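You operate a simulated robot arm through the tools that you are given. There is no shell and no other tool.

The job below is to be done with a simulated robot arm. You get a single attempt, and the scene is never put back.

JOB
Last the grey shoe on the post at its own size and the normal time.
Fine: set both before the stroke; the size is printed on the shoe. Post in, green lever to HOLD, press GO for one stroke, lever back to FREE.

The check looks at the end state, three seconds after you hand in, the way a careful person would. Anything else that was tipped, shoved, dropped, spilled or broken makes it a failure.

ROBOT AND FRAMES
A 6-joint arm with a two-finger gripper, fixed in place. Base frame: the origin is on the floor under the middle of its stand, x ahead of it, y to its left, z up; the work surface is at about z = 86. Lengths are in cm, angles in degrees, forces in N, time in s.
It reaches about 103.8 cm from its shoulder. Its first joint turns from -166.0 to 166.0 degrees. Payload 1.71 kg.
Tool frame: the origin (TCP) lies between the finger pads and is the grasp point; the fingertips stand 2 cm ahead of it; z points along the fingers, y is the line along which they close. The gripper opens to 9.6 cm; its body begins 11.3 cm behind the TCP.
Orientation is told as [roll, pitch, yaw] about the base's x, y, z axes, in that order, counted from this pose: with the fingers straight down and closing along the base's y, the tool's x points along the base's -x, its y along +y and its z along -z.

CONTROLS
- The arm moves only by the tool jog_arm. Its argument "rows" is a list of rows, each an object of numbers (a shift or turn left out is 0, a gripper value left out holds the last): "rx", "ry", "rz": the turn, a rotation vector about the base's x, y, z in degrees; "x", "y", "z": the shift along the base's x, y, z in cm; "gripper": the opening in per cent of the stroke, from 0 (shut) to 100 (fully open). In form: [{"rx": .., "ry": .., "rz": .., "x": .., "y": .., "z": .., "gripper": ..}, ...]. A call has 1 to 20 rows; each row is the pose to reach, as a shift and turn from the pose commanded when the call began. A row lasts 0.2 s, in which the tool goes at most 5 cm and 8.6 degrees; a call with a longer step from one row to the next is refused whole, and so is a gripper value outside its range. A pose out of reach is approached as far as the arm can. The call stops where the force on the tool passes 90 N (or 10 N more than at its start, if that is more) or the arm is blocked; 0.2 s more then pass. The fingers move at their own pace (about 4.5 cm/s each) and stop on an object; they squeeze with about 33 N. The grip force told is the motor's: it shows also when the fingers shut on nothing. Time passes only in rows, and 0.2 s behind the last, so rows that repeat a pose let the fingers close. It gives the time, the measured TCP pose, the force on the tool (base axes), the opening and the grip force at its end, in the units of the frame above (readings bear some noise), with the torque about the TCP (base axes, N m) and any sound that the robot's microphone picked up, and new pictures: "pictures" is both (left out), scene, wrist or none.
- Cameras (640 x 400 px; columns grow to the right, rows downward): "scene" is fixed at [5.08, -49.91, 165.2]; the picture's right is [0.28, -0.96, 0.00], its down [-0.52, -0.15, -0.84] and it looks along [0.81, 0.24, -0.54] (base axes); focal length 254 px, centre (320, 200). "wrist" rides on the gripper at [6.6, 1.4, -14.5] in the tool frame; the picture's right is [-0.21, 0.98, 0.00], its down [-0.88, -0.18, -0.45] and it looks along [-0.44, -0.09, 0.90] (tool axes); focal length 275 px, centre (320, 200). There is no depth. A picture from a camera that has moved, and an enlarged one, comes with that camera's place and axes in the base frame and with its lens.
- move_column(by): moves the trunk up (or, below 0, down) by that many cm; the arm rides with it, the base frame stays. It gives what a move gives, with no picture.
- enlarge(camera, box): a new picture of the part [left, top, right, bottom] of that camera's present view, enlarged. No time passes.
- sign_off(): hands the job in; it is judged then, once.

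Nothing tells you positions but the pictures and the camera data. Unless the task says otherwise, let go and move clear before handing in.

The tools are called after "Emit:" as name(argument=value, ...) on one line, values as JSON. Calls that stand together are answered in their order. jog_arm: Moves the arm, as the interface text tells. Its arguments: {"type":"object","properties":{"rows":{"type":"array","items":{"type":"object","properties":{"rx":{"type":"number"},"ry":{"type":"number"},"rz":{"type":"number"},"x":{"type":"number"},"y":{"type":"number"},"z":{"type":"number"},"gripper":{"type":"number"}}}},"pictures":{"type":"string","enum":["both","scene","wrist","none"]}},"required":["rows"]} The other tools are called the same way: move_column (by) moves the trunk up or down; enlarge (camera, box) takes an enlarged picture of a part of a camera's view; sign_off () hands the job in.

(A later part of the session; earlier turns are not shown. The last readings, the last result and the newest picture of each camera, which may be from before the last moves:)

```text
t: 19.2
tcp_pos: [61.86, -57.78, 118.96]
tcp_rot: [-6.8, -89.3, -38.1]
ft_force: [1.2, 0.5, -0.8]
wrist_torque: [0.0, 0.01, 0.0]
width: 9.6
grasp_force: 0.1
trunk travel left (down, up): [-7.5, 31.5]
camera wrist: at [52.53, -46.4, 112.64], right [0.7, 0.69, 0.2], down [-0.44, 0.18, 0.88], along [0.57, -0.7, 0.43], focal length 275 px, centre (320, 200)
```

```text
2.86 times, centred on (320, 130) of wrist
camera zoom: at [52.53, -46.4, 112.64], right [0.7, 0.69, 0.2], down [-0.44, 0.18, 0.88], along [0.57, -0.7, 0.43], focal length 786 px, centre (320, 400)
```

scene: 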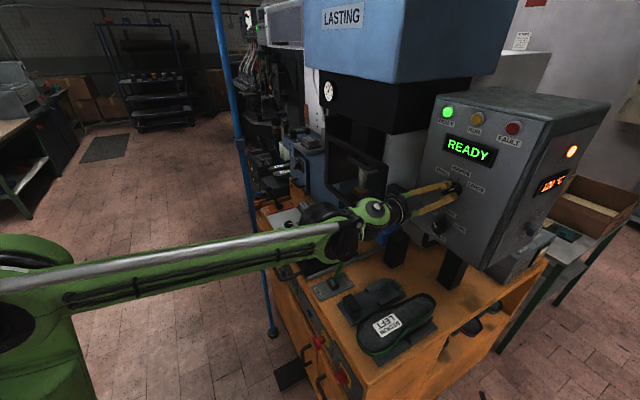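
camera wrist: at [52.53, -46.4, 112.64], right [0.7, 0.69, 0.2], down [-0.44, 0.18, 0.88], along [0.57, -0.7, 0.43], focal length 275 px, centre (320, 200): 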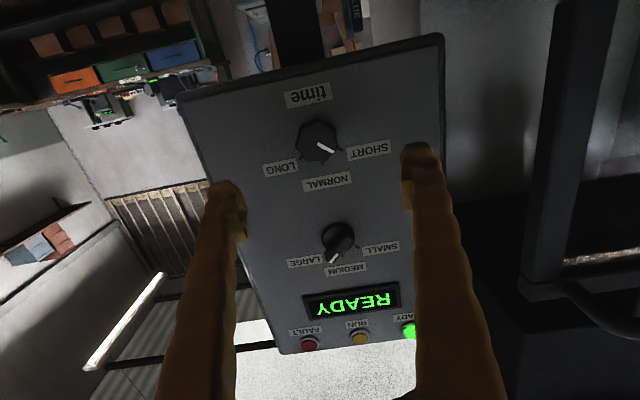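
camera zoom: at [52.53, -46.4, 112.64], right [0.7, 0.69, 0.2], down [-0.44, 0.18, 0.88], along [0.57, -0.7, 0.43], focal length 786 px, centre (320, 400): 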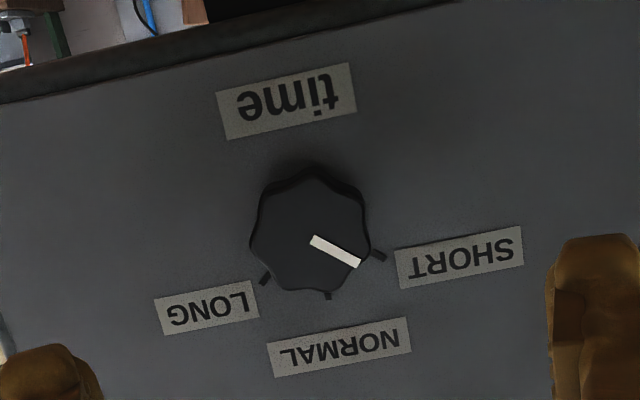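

The time knob is nearly dead ahead, pointing at SHORT. I'll advance, straddle it and close.

Emit:
jog_arm(rows=[{"x": 2.6, "y": -2.7, "z": 0.1}, {"x": 5.2, "y": -5.4, "z": 0.15}, {"x": 7.7, "y": -8.1, "z": 0.15}, {"x": 7.7, "y": -8.1, "z": 0.15, "gripper": 0}, {"x": 7.7, "y": -8.1, "z": 0.15, "gripper": 0}, {"x": 7.7, "y": -8.1, "z": 0.15, "gripper": 0}, {"x": 7.7, "y": -8.1, "z": 0.15, "gripper": 0}, {"x": 7.7, "y": -8.1, "z": 0.15, "gripper": 0}, {"x": 7.7, "y": -8.1, "z": 0.15, "gripper": 0}], pictures="wrist")

Emit:
enlarge(camera="wrist", box=[240, 100, 400, 240])

```text
t: 21.2
tcp_pos: [69.3, -65.92, 119.19]
tcp_rot: [-1.3, -89.4, -43.8]
ft_force: [5.4, 2.6, -1.3]
wrist_torque: [0.01, -0.02, 0.08]
width: 3.83
grasp_force: 35.4
trunk travel left (down, up): [-7.5, 31.5]
camera wrist: at [60.13, -54.52, 112.78], right [0.69, 0.69, 0.21], down [-0.44, 0.18, 0.88], along [0.57, -0.7, 0.43], focal length 275 px, centre (320, 200)
```

wrist: 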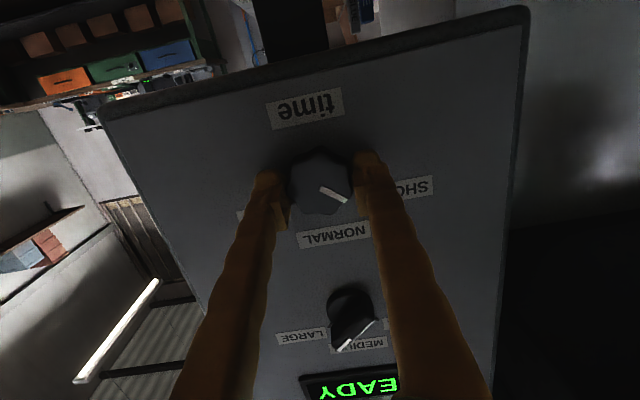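

```text
2.86 times, centred on (320, 170) of wrist
camera zoom: at [60.13, -54.52, 112.78], right [0.69, 0.69, 0.21], down [-0.44, 0.18, 0.88], along [0.57, -0.7, 0.43], focal length 786 px, centre (320, 286)
```

zoom: 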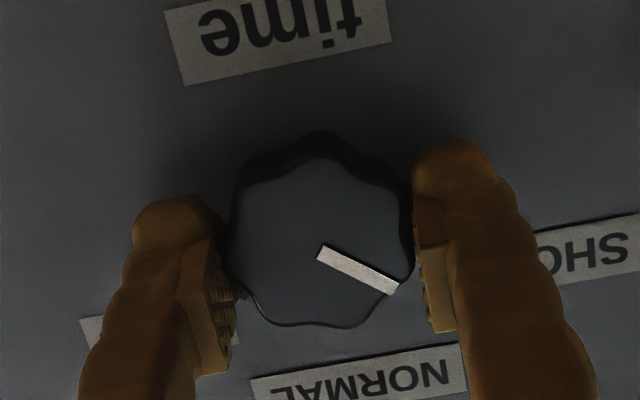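

Gripped at 3.8 cm. Now I'll turn it 45° clockwise to NORMAL.

Emit:
jog_arm(rows=[{"rx": 5.3, "ry": -5.3}, {"rx": 10.6, "ry": -10.6}, {"rx": 15.9, "ry": -15.9}, {"rx": 21.2, "ry": -21.2}, {"rx": 26.5, "ry": -26.5}, {"rx": 31.8, "ry": -31.8}, {"rx": 31.8, "ry": -31.8}, {"rx": 31.8, "ry": -31.8}], pictures="wrist")

Emit:
enlarge(camera="wrist", box=[240, 100, 400, 240])

Emit:
enlarge(camera="scene", box=[415, 150, 505, 260])

```text
t: 23.0
tcp_pos: [69.35, -66.05, 119.1]
tcp_rot: [89.5, -45.0, -134.8]
ft_force: [-17.2, 5.1, -21.4]
wrist_torque: [0.18, 0.24, -0.23]
width: 3.82
grasp_force: 35.4
trunk travel left (down, up): [-7.5, 31.5]
camera wrist: at [63.07, -51.68, 115.57], right [0.39, 0.38, 0.84], down [-0.84, -0.22, 0.49], along [0.37, -0.9, 0.24], focal length 275 px, centre (320, 200)
```

wrist: 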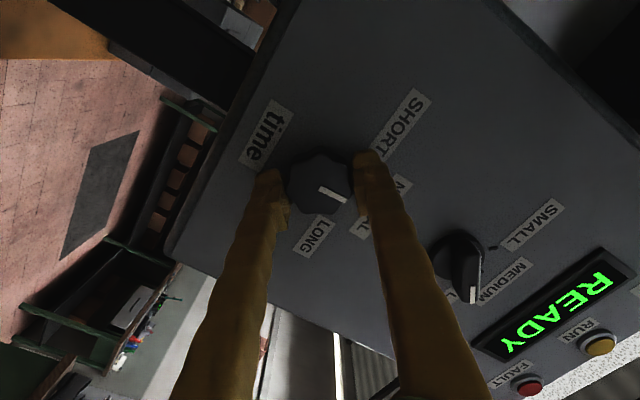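

```text
2.86 times, centred on (320, 170) of wrist
camera zoom: at [63.07, -51.68, 115.57], right [0.39, 0.38, 0.84], down [-0.84, -0.22, 0.49], along [0.37, -0.9, 0.24], focal length 786 px, centre (320, 286)
```

zoom: 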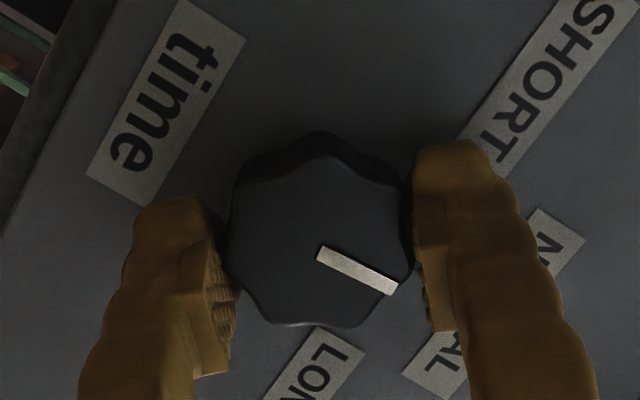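

```text
3.64 times, centred on (460, 205) of scene
camera zoom: at [5.08, -49.91, 165.2], right [0.28, -0.96, 0.0], down [-0.52, -0.15, -0.84], along [0.81, 0.24, -0.54], focal length 926 px, centre (-189, 182)
```

zoom: 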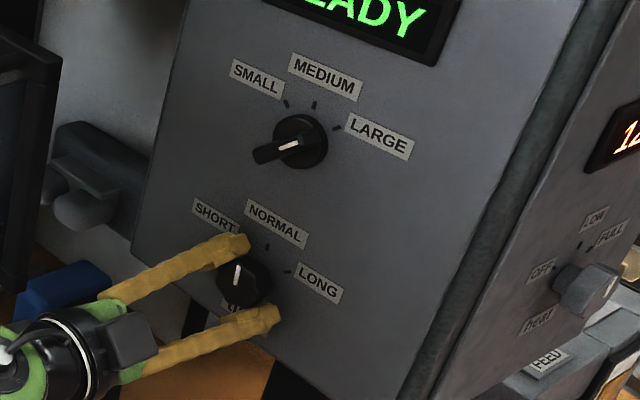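

The knob turned with the grip. I'll release, back off, and check.

Emit:
jog_arm(rows=[{"gripper": 100}, {"gripper": 100}, {"gripper": 100}, {"gripper": 100}, {"x": -2.5, "y": 2.5, "gripper": 100}, {"x": -5, "y": 5, "gripper": 100}, {"x": -7.5, "y": 7.5, "gripper": 100}, {"x": -7.5, "y": 7.5, "gripper": 100}], pictures="wrist")

Emit:
enlarge(camera="wrist", box=[220, 60, 420, 200])

Emit:
enlarge(camera="scene", box=[415, 150, 505, 260])

```text
t: 24.8
tcp_pos: [61.85, -58.39, 119.12]
tcp_rot: [89.5, -44.9, -134.7]
ft_force: [-0.7, 0.3, 0.4]
wrist_torque: [0.01, 0.02, 0.0]
width: 9.59
grasp_force: 0.0
trunk travel left (down, up): [-7.5, 31.5]
camera wrist: at [55.6, -44.17, 115.52], right [0.39, 0.38, 0.84], down [-0.84, -0.22, 0.49], along [0.37, -0.9, 0.24], focal length 275 px, centre (320, 200)
```

wrist: 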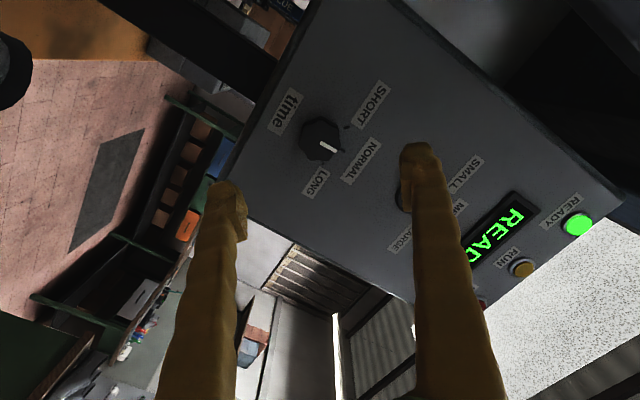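

```text
2.86 times, centred on (320, 130) of wrist
camera zoom: at [55.6, -44.17, 115.52], right [0.39, 0.38, 0.84], down [-0.84, -0.22, 0.49], along [0.37, -0.9, 0.24], focal length 786 px, centre (320, 400)
```

zoom: 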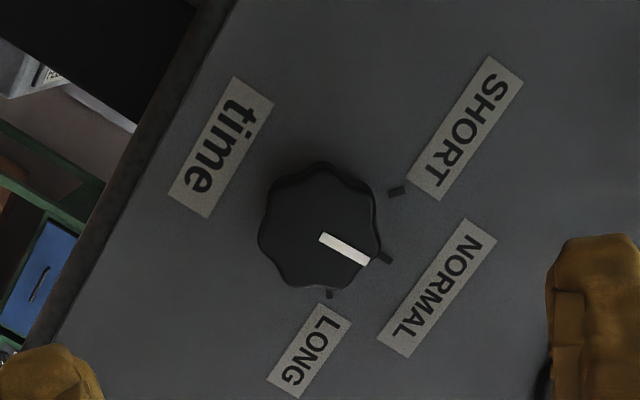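

```text
3.64 times, centred on (460, 205) of scene
camera zoom: at [5.08, -49.91, 165.2], right [0.28, -0.96, 0.0], down [-0.52, -0.15, -0.84], along [0.81, 0.24, -0.54], focal length 926 px, centre (-189, 182)
```

zoom: 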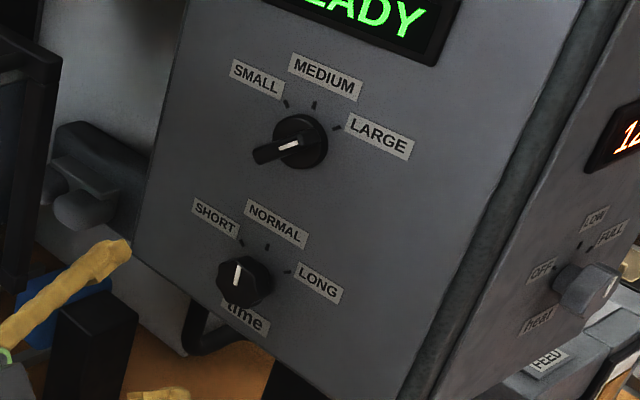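

Time is on NORMAL and size on LARGE. Next I'll roll back, close the fingers and bring the gripper (pointing down) in front of the carriage handle to push the post in.

Emit:
jog_arm(rows=[{"x": -1.4, "y": 1.4, "rx": -5.3, "ry": 5.3}, {"x": -2.8, "y": 2.8, "rx": -10.6, "ry": 10.6}, {"x": -4.2, "y": 4.2, "rx": -15.9, "ry": 15.9}, {"x": -5.6, "y": 5.6, "rx": -21.2, "ry": 21.2}, {"x": -7, "y": 7, "rx": -26.5, "ry": 26.5}, {"x": -8.5, "y": 8.5, "rx": -31.8, "ry": 31.8}, {"x": -8.5, "y": 8.5, "rx": -31.8, "ry": 31.8}], pictures="none")

Emit:
jog_arm(rows=[{"x": 0.5, "y": 3.5, "z": 0, "rx": 5.8, "ry": 5.8, "gripper": 0}, {"x": 1, "y": 7, "z": 0, "rx": 11.6, "ry": 11.6, "gripper": 0}, {"x": 1.5, "y": 10.5, "z": 0, "rx": 17.4, "ry": 17.4, "gripper": 0}, {"x": 2, "y": 14, "z": 0, "rx": 23.2, "ry": 23.2, "gripper": 0}, {"x": 2.5, "y": 17.5, "z": 0, "rx": 29, "ry": 29, "gripper": 0}, {"x": 3, "y": 21, "z": 0, "rx": 34.8, "ry": 34.8, "gripper": 0}, {"x": 3.5, "y": 24.5, "z": 0, "rx": 40.6, "ry": 40.6, "gripper": 0}, {"x": 4, "y": 28, "z": 0, "rx": 46.4, "ry": 46.4, "gripper": 0}, {"x": 4.5, "y": 31.5, "z": 0, "rx": 52.2, "ry": 52.2, "gripper": 0}, {"x": 5, "y": 35, "z": 0, "rx": 58, "ry": 58, "gripper": 0}, {"x": 5.7, "y": 38.2, "z": -2, "rx": 63.6, "ry": 63.6, "gripper": 0}, {"x": 5.7, "y": 38.2, "z": -2, "rx": 63.6, "ry": 63.6, "gripper": 0}], pictures="both")

```text
t: 26.4
tcp_pos: [53.53, -49.68, 119.03]
tcp_rot: [-7.2, -89.2, -37.8]
ft_force: [-0.9, 0.8, 0.2]
wrist_torque: [0.02, -0.02, -0.01]
width: 9.58
grasp_force: 0.1
trunk travel left (down, up): [-7.5, 31.5]
```

```text
t: 29.0
tcp_pos: [59.23, -11.52, 117.1]
tcp_rot: [-0.2, 0.0, -45.0]
ft_force: [0.4, -1.1, 0.9]
wrist_torque: [0.01, 0.03, 0.02]
width: 0.0
grasp_force: 29.3
out of reach, approached as far as the arm can: row 1
trunk travel left (down, up): [-7.5, 31.5]
camera wrist: at [55.64, -5.85, 131.49], right [0.84, 0.55, 0.0], down [0.49, -0.75, 0.44], along [0.24, -0.37, -0.9], focal length 275 px, centre (320, 200)
```

scene: 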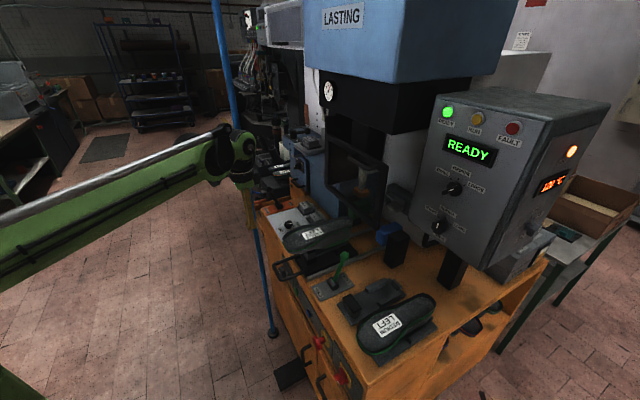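
wrist: 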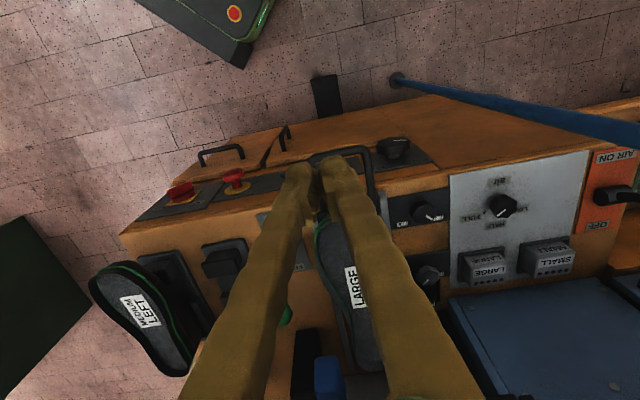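

Fingers are down and closed just in front of the handle bar (bar at about i = 55.5, z ≈ 91.7). I'll descend in front of it and look.

Emit:
jog_arm(rows=[{"z": -4.3}, {"z": -8.6}, {"z": -12.9}, {"z": -17.2}, {"z": -21.5}, {"z": -25.5}, {"z": -25.5}], pictures="both")

Emit:
enlarge(camera="scene", box=[230, 180, 390, 300])

```text
t: 30.6
tcp_pos: [58.97, -11.57, 91.69]
tcp_rot: [-0.2, 0.0, -45.1]
ft_force: [-0.3, 0.5, -0.3]
wrist_torque: [0.02, 0.01, 0.03]
width: 0.01
grasp_force: 29.9
trunk travel left (down, up): [-7.5, 31.5]
camera wrist: at [55.51, -5.86, 106.13], right [0.84, 0.55, 0.0], down [0.49, -0.75, 0.45], along [0.24, -0.38, -0.9], focal length 275 px, centre (320, 200)
```

scene: 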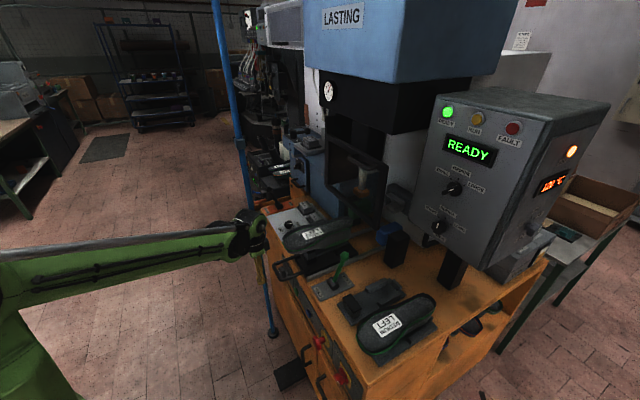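
wrist: 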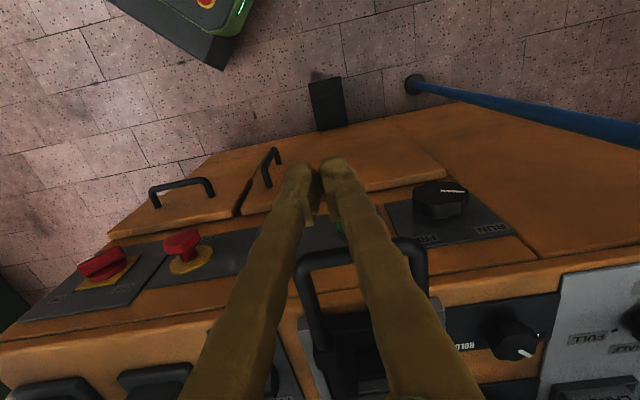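

```text
3.33 times, centred on (310, 240) of scene
camera zoom: at [5.08, -49.91, 165.2], right [0.28, -0.96, 0.0], down [-0.52, -0.15, -0.84], along [0.81, 0.24, -0.54], focal length 848 px, centre (353, 67)
```

zoom: 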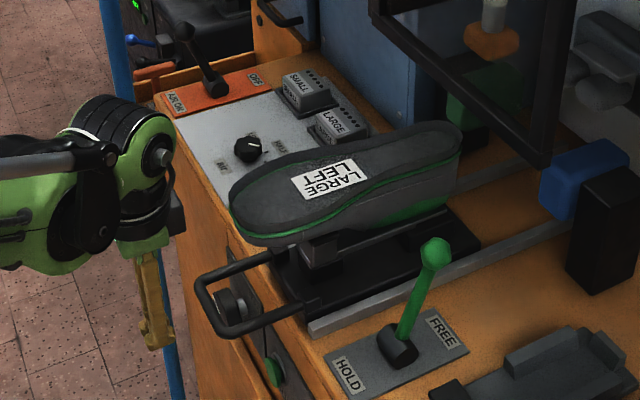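

The closed fingers are in front of the handle's end bar. I'll push inward slowly along the rail direction and watch the force.

Emit:
jog_arm(rows=[{"x": 1.4, "y": 0.4}, {"x": 2.4, "y": -0.4}, {"x": 3.1, "y": -1.1}, {"x": 3.8, "y": -1.8}, {"x": 4.5, "y": -2.5}, {"x": 5.2, "y": -3.2}, {"x": 5.9, "y": -3.9}, {"x": 6.6, "y": -4.6}, {"x": 6.6, "y": -4.6}], pictures="both")

Emit:
enlarge(camera="scene", box=[230, 180, 390, 300])

```text
t: 32.6
tcp_pos: [65.86, -16.25, 91.63]
tcp_rot: [-0.2, -0.1, -45.0]
ft_force: [0.3, 0.1, 0.1]
wrist_torque: [-0.01, 0.01, 0.0]
width: 0.0
grasp_force: 29.1
trunk travel left (down, up): [-7.5, 31.5]
camera wrist: at [62.22, -10.51, 106.14], right [0.84, 0.55, 0.0], down [0.49, -0.75, 0.45], along [0.24, -0.38, -0.9], focal length 275 px, centre (320, 200)
```

scene: 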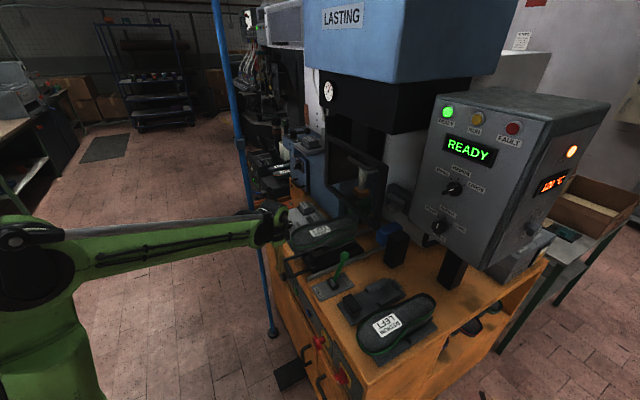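
wrist: 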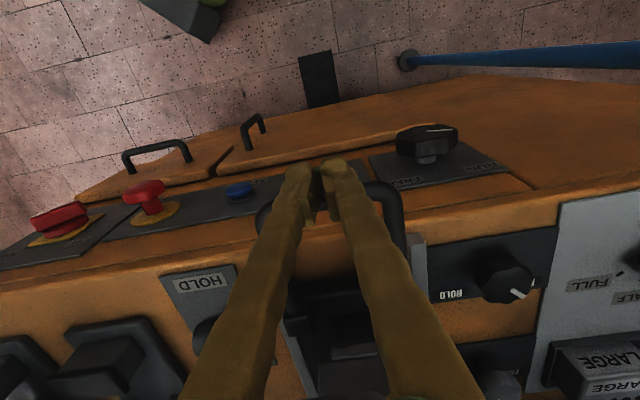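

```text
3.33 times, centred on (310, 240) of scene
camera zoom: at [5.08, -49.91, 165.2], right [0.28, -0.96, 0.0], down [-0.52, -0.15, -0.84], along [0.81, 0.24, -0.54], focal length 848 px, centre (353, 67)
```

zoom: 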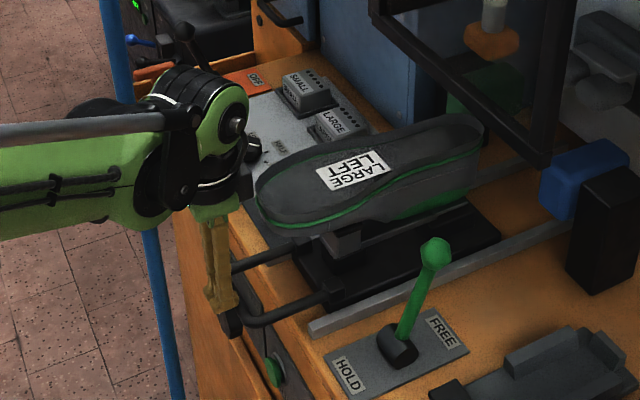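

The carriage is sliding in easily. I'll keep pushing in small steps.

Emit:
jog_arm(rows=[{"x": 0.7, "y": -0.7}, {"x": 1.4, "y": -1.4}, {"x": 2.1, "y": -2.1}, {"x": 2.8, "y": -2.8}, {"x": 3.5, "y": -3.5}, {"x": 4.2, "y": -4.2}, {"x": 4.2, "y": -4.2}], pictures="both")

Emit:
enlarge(camera="scene", box=[250, 180, 410, 300])

```text
t: 34.2
tcp_pos: [69.97, -20.52, 91.73]
tcp_rot: [-0.2, -0.2, -45.0]
ft_force: [-1.4, -0.9, -1.1]
wrist_torque: [-0.03, 0.0, 0.0]
width: 0.0
grasp_force: 29.2
trunk travel left (down, up): [-7.5, 31.5]
camera wrist: at [66.36, -14.74, 106.09], right [0.84, 0.55, 0.0], down [0.49, -0.75, 0.45], along [0.24, -0.38, -0.9], focal length 275 px, centre (320, 200)
```

scene: 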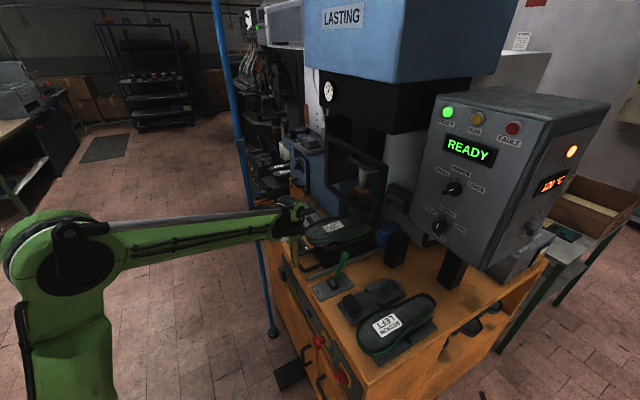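
wrist: 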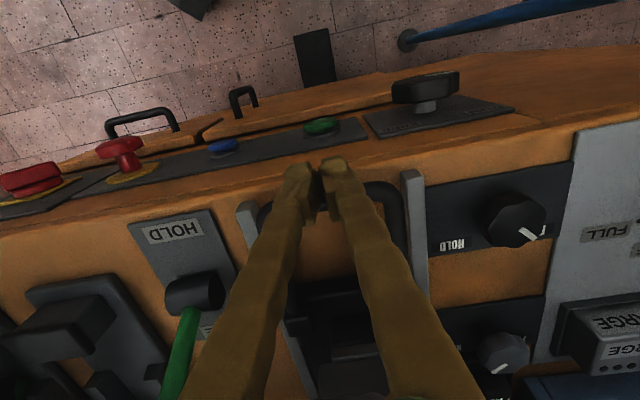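

```text
3.33 times, centred on (330, 240) of scene
camera zoom: at [5.08, -49.91, 165.2], right [0.28, -0.96, 0.0], down [-0.52, -0.15, -0.84], along [0.81, 0.24, -0.54], focal length 848 px, centre (287, 67)
```

zoom: 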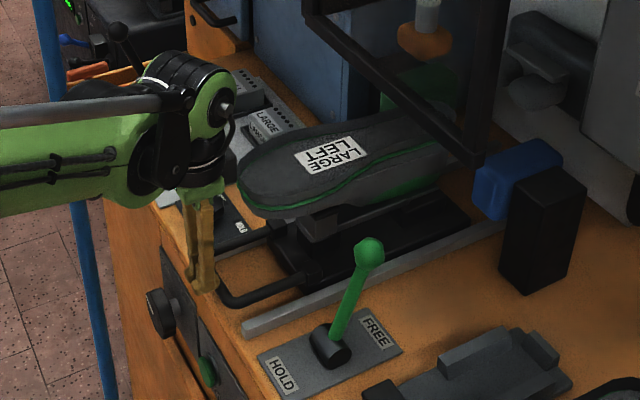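

Emit:
jog_arm(rows=[{"x": 0.7, "y": -0.7}, {"x": 1.4, "y": -1.4}, {"x": 2.1, "y": -2.1}, {"x": 2.8, "y": -2.8}, {"x": 3.5, "y": -3.5}, {"x": 3.5, "y": -3.5}], pictures="both")

Emit:
enlarge(camera="scene", box=[250, 180, 410, 300])

```text
t: 35.6
tcp_pos: [73.42, -24.03, 91.58]
tcp_rot: [-0.2, 0.0, -45.0]
ft_force: [0.3, 0.2, -0.3]
wrist_torque: [0.02, -0.01, 0.02]
width: 0.0
grasp_force: 29.3
trunk travel left (down, up): [-7.5, 31.5]
camera wrist: at [69.84, -18.26, 106.05], right [0.84, 0.55, 0.0], down [0.49, -0.75, 0.45], along [0.24, -0.38, -0.9], focal length 275 px, centre (320, 200)
```

scene: 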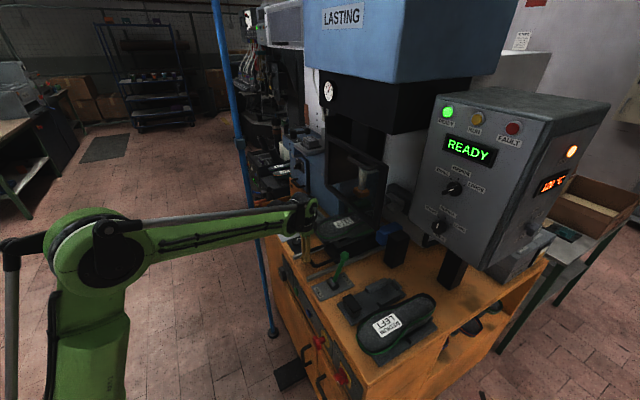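
wrist: 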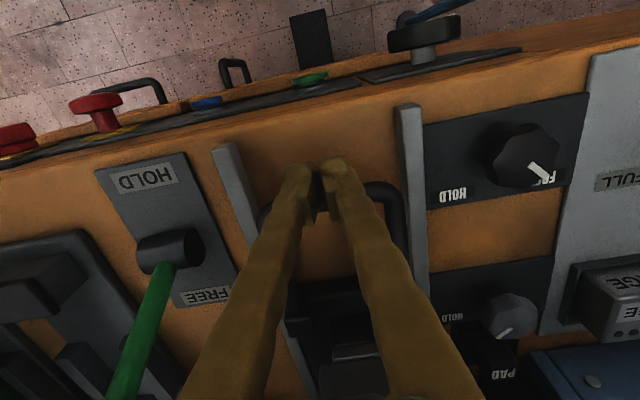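

```text
3.33 times, centred on (330, 240) of scene
camera zoom: at [5.08, -49.91, 165.2], right [0.28, -0.96, 0.0], down [-0.52, -0.15, -0.84], along [0.81, 0.24, -0.54], focal length 848 px, centre (287, 67)
```

zoom: 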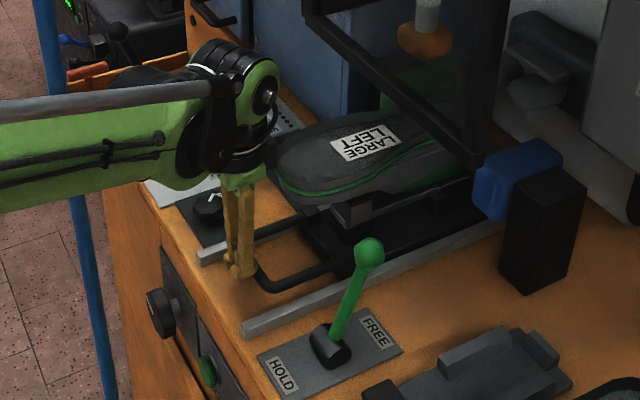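

Emit:
jog_arm(rows=[{"x": 0.7, "y": -0.7}, {"x": 1.4, "y": -1.4}, {"x": 2.1, "y": -2.1}, {"x": 2.8, "y": -2.8}, {"x": 2.8, "y": -2.8}], pictures="both")

Emit:
enlarge(camera="scene", box=[270, 180, 410, 290])

```text
t: 36.8
tcp_pos: [75.92, -26.62, 92.12]
tcp_rot: [-0.1, -0.3, -45.1]
ft_force: [-1.1, 16.3, 48.2]
wrist_torque: [0.26, 0.01, 0.06]
width: 0.58
grasp_force: 29.4
trunk travel left (down, up): [-7.5, 31.5]
camera wrist: at [72.26, -20.88, 106.52], right [0.84, 0.55, 0.0], down [0.49, -0.75, 0.45], along [0.25, -0.38, -0.89], focal length 275 px, centre (320, 200)
```

scene: 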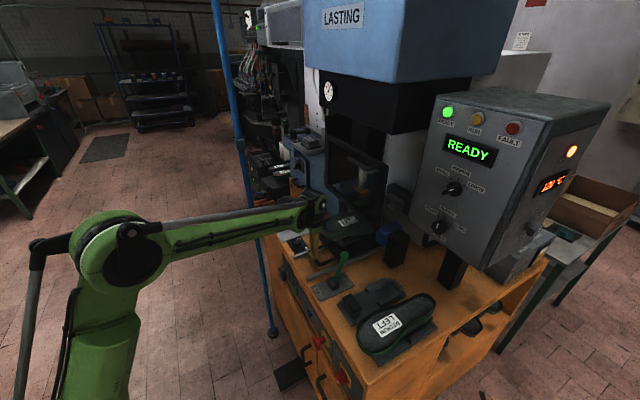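
wrist: 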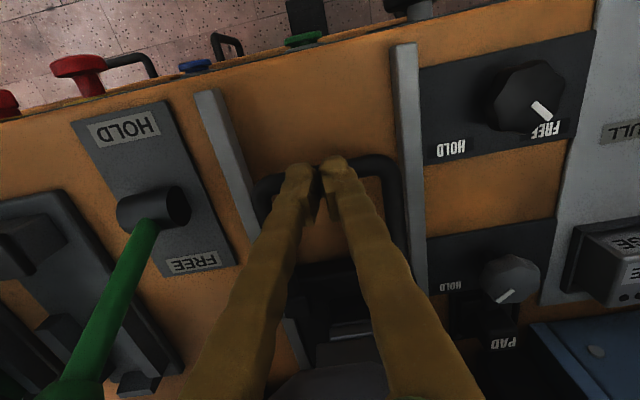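

```text
3.64 times, centred on (340, 235) of scene
camera zoom: at [5.08, -49.91, 165.2], right [0.28, -0.96, 0.0], down [-0.52, -0.15, -0.84], along [0.81, 0.24, -0.54], focal length 926 px, centre (247, 73)
```

zoom: 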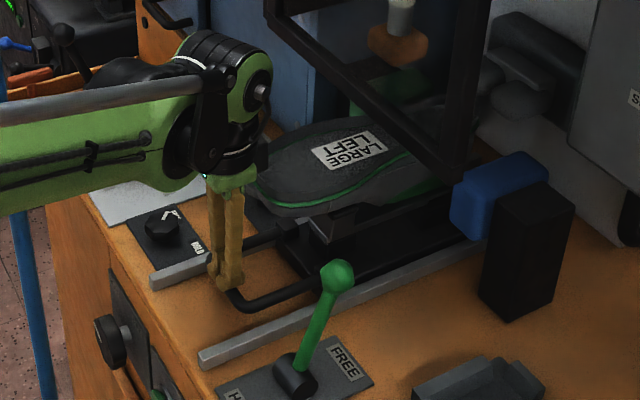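

There is now a 48 N upward load and the slide seems to have reached its stop, with the fingertips trying to ride up on the bar. I'll back off outward slightly and look.

Emit:
jog_arm(rows=[{"x": -0.7, "y": 0.7}, {"x": -2.1, "y": 2.1}, {"x": -2.8, "y": 2.8}], pictures="both")

Emit:
enlarge(camera="scene", box=[270, 180, 410, 290])

Emit:
enlarge(camera="wrist", box=[200, 120, 440, 280])

```text
t: 37.6
tcp_pos: [72.99, -23.69, 92.18]
tcp_rot: [0.0, -0.3, -45.1]
ft_force: [12.3, 12.8, 60.5]
wrist_torque: [0.25, -0.23, -0.07]
width: 0.61
grasp_force: 28.9
trunk travel left (down, up): [-7.5, 31.5]
camera wrist: at [69.39, -18.03, 106.52], right [0.84, 0.55, 0.0], down [0.49, -0.75, 0.45], along [0.25, -0.38, -0.89], focal length 275 px, centre (320, 200)
```

scene: 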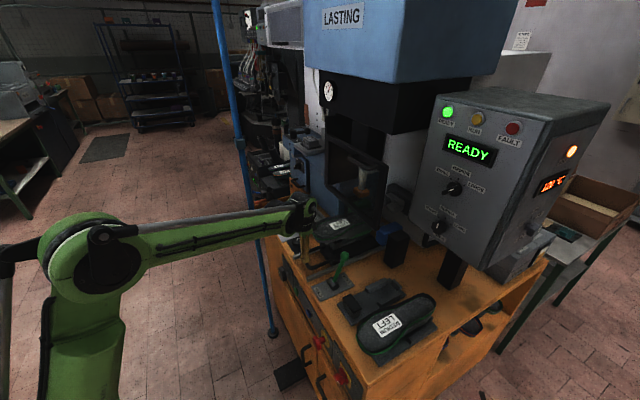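
wrist: 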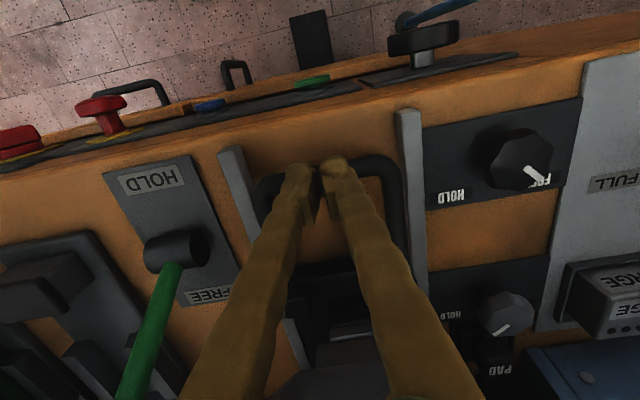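

```text
3.64 times, centred on (340, 235) of scene
camera zoom: at [5.08, -49.91, 165.2], right [0.28, -0.96, 0.0], down [-0.52, -0.15, -0.84], along [0.81, 0.24, -0.54], focal length 926 px, centre (247, 73)
```

zoom: 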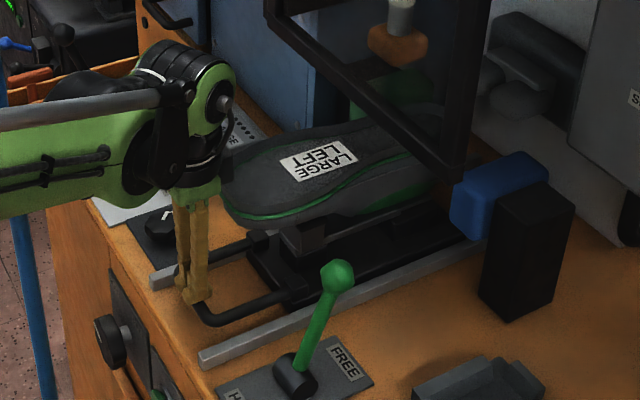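

```text
2.50 times, centred on (320, 200) of wrist
camera zoom: at [69.39, -18.03, 106.52], right [0.84, 0.55, 0.0], down [0.49, -0.75, 0.45], along [0.25, -0.38, -0.89], focal length 688 px, centre (320, 200)
```

zoom: 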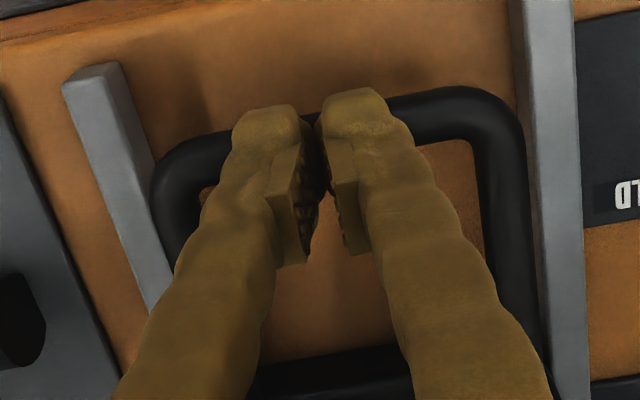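

The fingertips had ridden on top of the bar (it followed me back a bit). I'll lift off, move back in front of the bar and come down lower so the finger sides push it.

Emit:
jog_arm(rows=[{"z": 2}, {"z": 4}, {"x": -1.5, "y": 1.5, "z": 4}, {"x": -3, "y": 3, "z": 4}, {"x": -3.2, "y": 3.2, "z": 1}, {"x": -3.2, "y": 3.2, "z": -1.6}, {"x": -3.2, "y": 3.2, "z": -1.6}], pictures="both")

Emit:
enlarge(camera="scene", box=[270, 180, 410, 290])

Emit:
enlarge(camera="wrist", box=[200, 120, 440, 280])

```text
t: 39.2
tcp_pos: [70.4, -20.65, 90.1]
tcp_rot: [-0.2, -0.1, -45.0]
ft_force: [0.5, 0.2, 0.2]
wrist_torque: [0.0, 0.0, -0.02]
width: 0.0
grasp_force: 29.3
trunk travel left (down, up): [-7.5, 31.5]
camera wrist: at [66.76, -14.89, 104.43], right [0.84, 0.55, 0.0], down [0.49, -0.75, 0.45], along [0.24, -0.38, -0.9], focal length 275 px, centre (320, 200)
```

scene: 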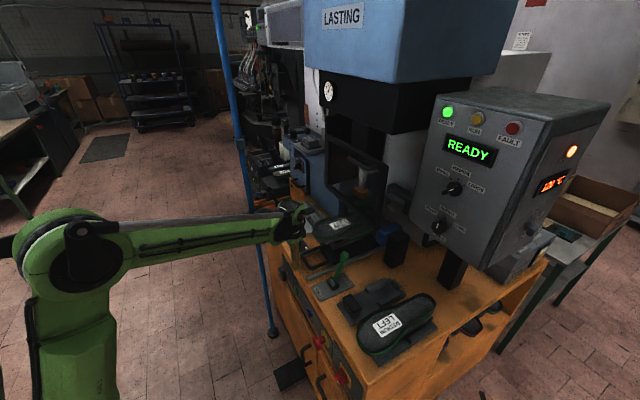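
wrist: 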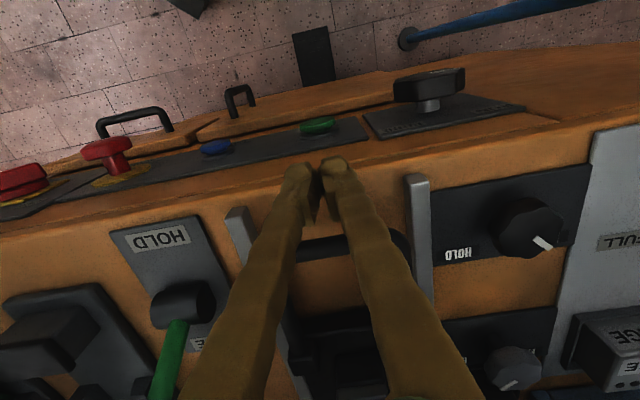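

```text
3.64 times, centred on (340, 235) of scene
camera zoom: at [5.08, -49.91, 165.2], right [0.28, -0.96, 0.0], down [-0.52, -0.15, -0.84], along [0.81, 0.24, -0.54], focal length 926 px, centre (247, 73)
```

zoom: 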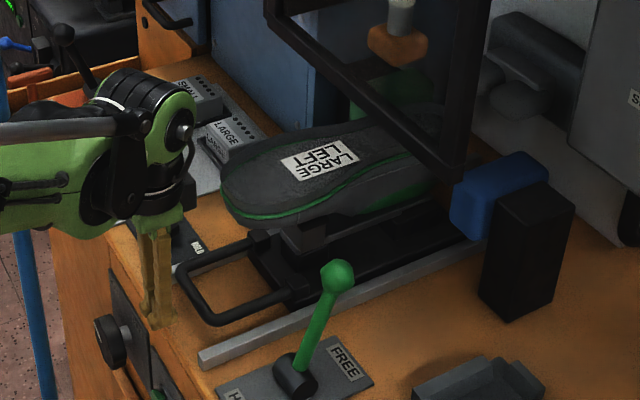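

```text
2.50 times, centred on (320, 200) of wrist
camera zoom: at [66.76, -14.89, 104.43], right [0.84, 0.55, 0.0], down [0.49, -0.75, 0.45], along [0.24, -0.38, -0.9], focal length 688 px, centre (320, 200)
```

zoom: 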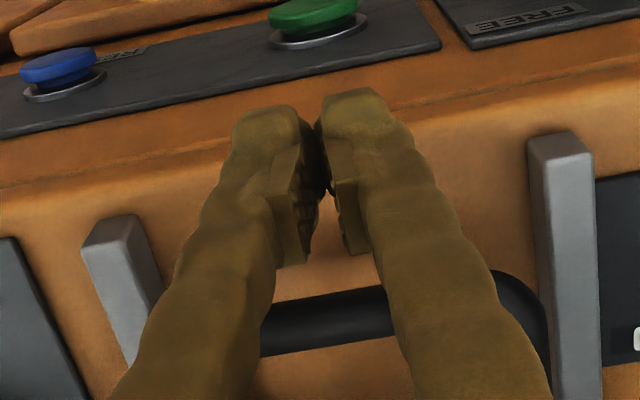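

Emit:
jog_arm(rows=[{"x": 1, "y": -1}, {"x": 2, "y": -2}, {"x": 2.7, "y": -2.7}, {"x": 3.4, "y": -3.4}, {"x": 4.1, "y": -4.1}, {"x": 4.8, "y": -4.8}, {"x": 4.8, "y": -4.8}], pictures="both")

Emit:
enlarge(camera="scene", box=[270, 180, 410, 290])

Emit:
enlarge(camera="wrist", box=[200, 120, 440, 280])

```text
t: 40.8
tcp_pos: [74.95, -25.22, 90.16]
tcp_rot: [-0.1, 0.2, -45.1]
ft_force: [-45.8, 32.8, -23.3]
wrist_torque: [0.58, 0.53, 0.12]
width: 0.59
grasp_force: 29.5
trunk travel left (down, up): [-7.5, 31.5]
camera wrist: at [71.29, -19.59, 104.57], right [0.84, 0.55, 0.0], down [0.49, -0.75, 0.44], along [0.24, -0.37, -0.9], focal length 275 px, centre (320, 200)
```

scene: 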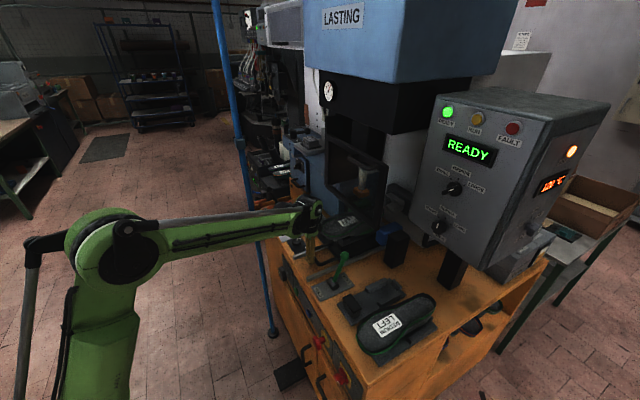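
wrist: 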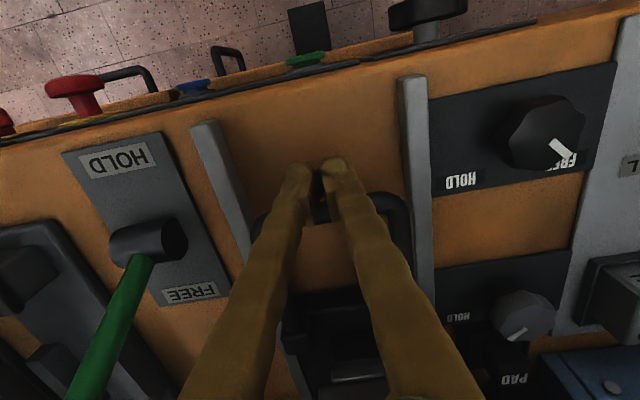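

```text
3.64 times, centred on (340, 235) of scene
camera zoom: at [5.08, -49.91, 165.2], right [0.28, -0.96, 0.0], down [-0.52, -0.15, -0.84], along [0.81, 0.24, -0.54], focal length 926 px, centre (247, 73)
```

zoom: 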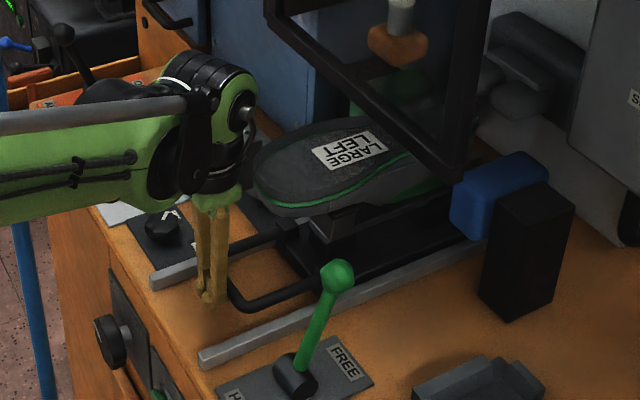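

```text
2.50 times, centred on (320, 200) of wrist
camera zoom: at [71.29, -19.59, 104.57], right [0.84, 0.55, 0.0], down [0.49, -0.75, 0.44], along [0.24, -0.37, -0.9], focal length 688 px, centre (320, 200)
```

zoom: 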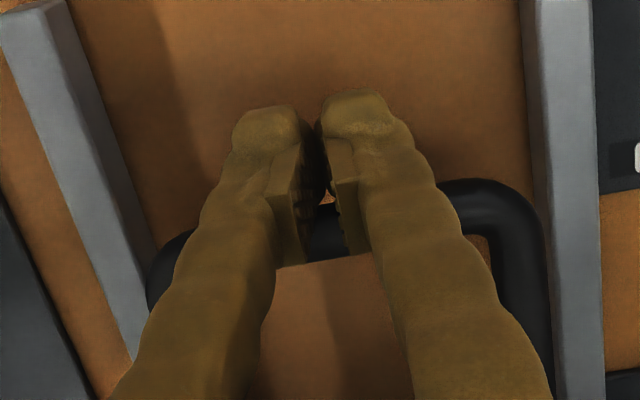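

The carriage is against its stop (about 56 N back-push), so the post is in. I'll back off straight outward, lift, and check it stayed.

Emit:
jog_arm(rows=[{"x": -0.5, "y": 0.5}, {"x": -1.2, "y": 1.2}, {"x": -2.2, "y": 2.2}, {"x": -3.2, "y": 3.2}, {"x": -3.2, "y": 3.2, "z": 4}, {"x": -3.2, "y": 3.2, "z": 8}, {"x": -3.2, "y": 3.2, "z": 12}, {"x": -3.2, "y": 3.2, "z": 16}, {"x": -3.2, "y": 3.2, "z": 20}, {"x": -3.2, "y": 3.2, "z": 20}], pictures="both")

Emit:
enlarge(camera="scene", box=[270, 180, 410, 290])

Emit:
enlarge(camera="wrist", box=[180, 100, 460, 300])

```text
t: 43.0
tcp_pos: [71.84, -22.24, 110.13]
tcp_rot: [-0.2, -0.1, -45.0]
ft_force: [0.2, 0.1, -0.2]
wrist_torque: [0.01, 0.02, 0.02]
width: 0.01
grasp_force: 29.2
trunk travel left (down, up): [-7.5, 31.5]
camera wrist: at [68.24, -16.5, 124.71], right [0.84, 0.55, 0.0], down [0.49, -0.75, 0.45], along [0.24, -0.38, -0.89], focal length 275 px, centre (320, 200)
```

scene: 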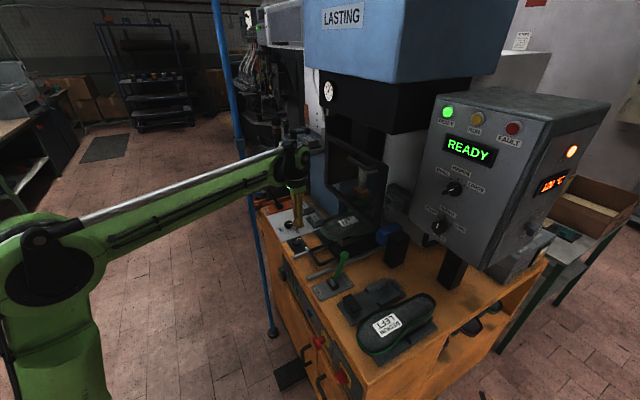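
wrist: 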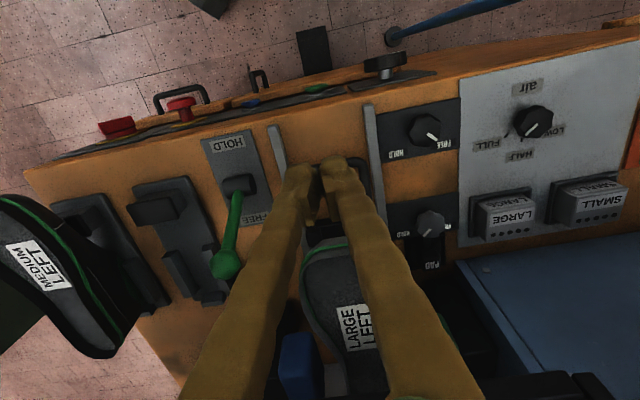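

```text
3.64 times, centred on (340, 235) of scene
camera zoom: at [5.08, -49.91, 165.2], right [0.28, -0.96, 0.0], down [-0.52, -0.15, -0.84], along [0.81, 0.24, -0.54], focal length 926 px, centre (247, 73)
```

zoom: 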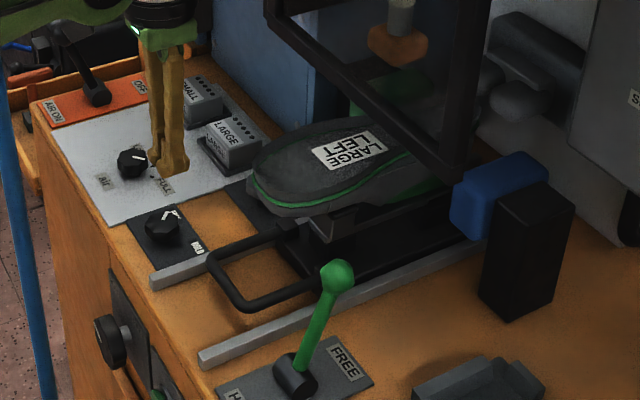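

```text
2.00 times, centred on (320, 200) of wrist
camera zoom: at [68.24, -16.5, 124.71], right [0.84, 0.55, 0.0], down [0.49, -0.75, 0.45], along [0.24, -0.38, -0.89], focal length 551 px, centre (320, 200)
```

zoom: 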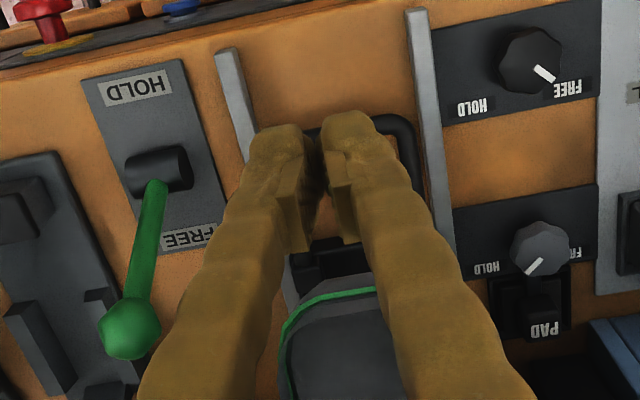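

The post stayed fully in. The green lever's ball is at about (70.2, -39.6, 100), leaning to FREE; I'll approach from the front with tilted fingers to take the ball between the pads.

Emit:
jog_arm(rows=[{"x": -1.5, "y": -3.3, "z": 1, "rx": -5.3, "ry": -5.3, "gripper": 65}, {"x": -3, "y": -6.6, "z": 1, "rx": -10.6, "ry": -10.6, "gripper": 65}, {"x": -4.5, "y": -9.9, "z": 1, "rx": -15.9, "ry": -15.9, "gripper": 65}, {"x": -5.9, "y": -13.1, "z": 0.5, "rx": -21.2, "ry": -21.2, "gripper": 65}, {"x": -5.9, "y": -13.1, "z": 0.5, "rx": -21.2, "ry": -21.2, "gripper": 65}], pictures="both")

Emit:
enlarge(camera="wrist", box=[220, 80, 420, 240])

Emit:
enlarge(camera="scene", box=[270, 180, 410, 290])

```text
t: 44.2
tcp_pos: [66.14, -35.43, 110.55]
tcp_rot: [-0.2, -30.0, -45.0]
ft_force: [0.1, -0.1, -0.6]
wrist_torque: [0.01, -0.02, 0.02]
width: 6.25
grasp_force: 0.0
trunk travel left (down, up): [-7.5, 31.5]
camera wrist: at [57.93, -25.27, 119.78], right [0.82, 0.56, 0.1], down [0.25, -0.51, 0.82], along [0.52, -0.65, -0.56], focal length 275 px, centre (320, 200)
```

scene: 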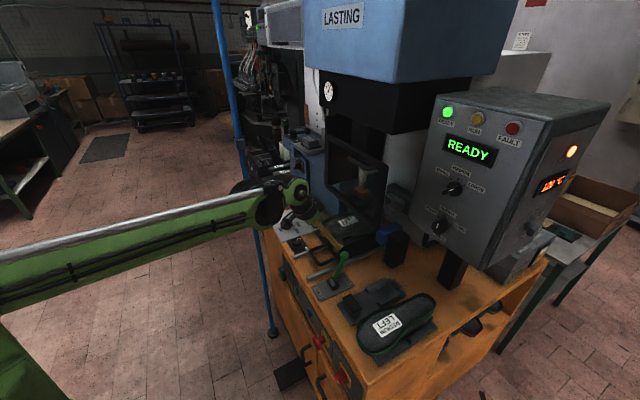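
wrist: 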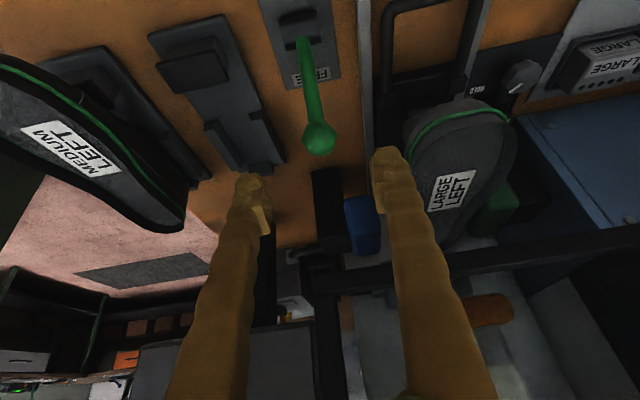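

```text
2.50 times, centred on (320, 160) of wrist
camera zoom: at [57.93, -25.27, 119.78], right [0.82, 0.56, 0.1], down [0.25, -0.51, 0.82], along [0.52, -0.65, -0.56], focal length 688 px, centre (320, 300)
```

zoom: 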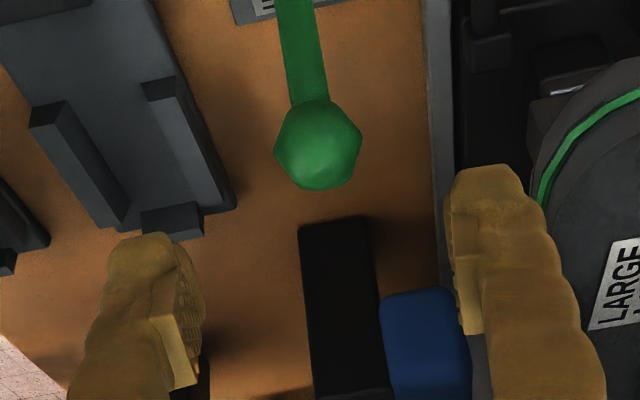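

```text
3.64 times, centred on (340, 235) of scene
camera zoom: at [5.08, -49.91, 165.2], right [0.28, -0.96, 0.0], down [-0.52, -0.15, -0.84], along [0.81, 0.24, -0.54], focal length 926 px, centre (247, 73)
```

zoom: 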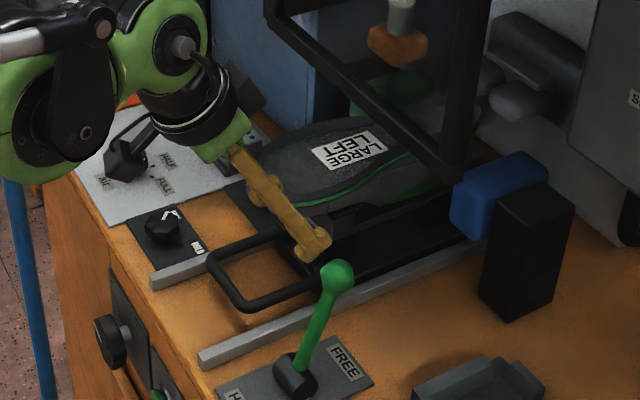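

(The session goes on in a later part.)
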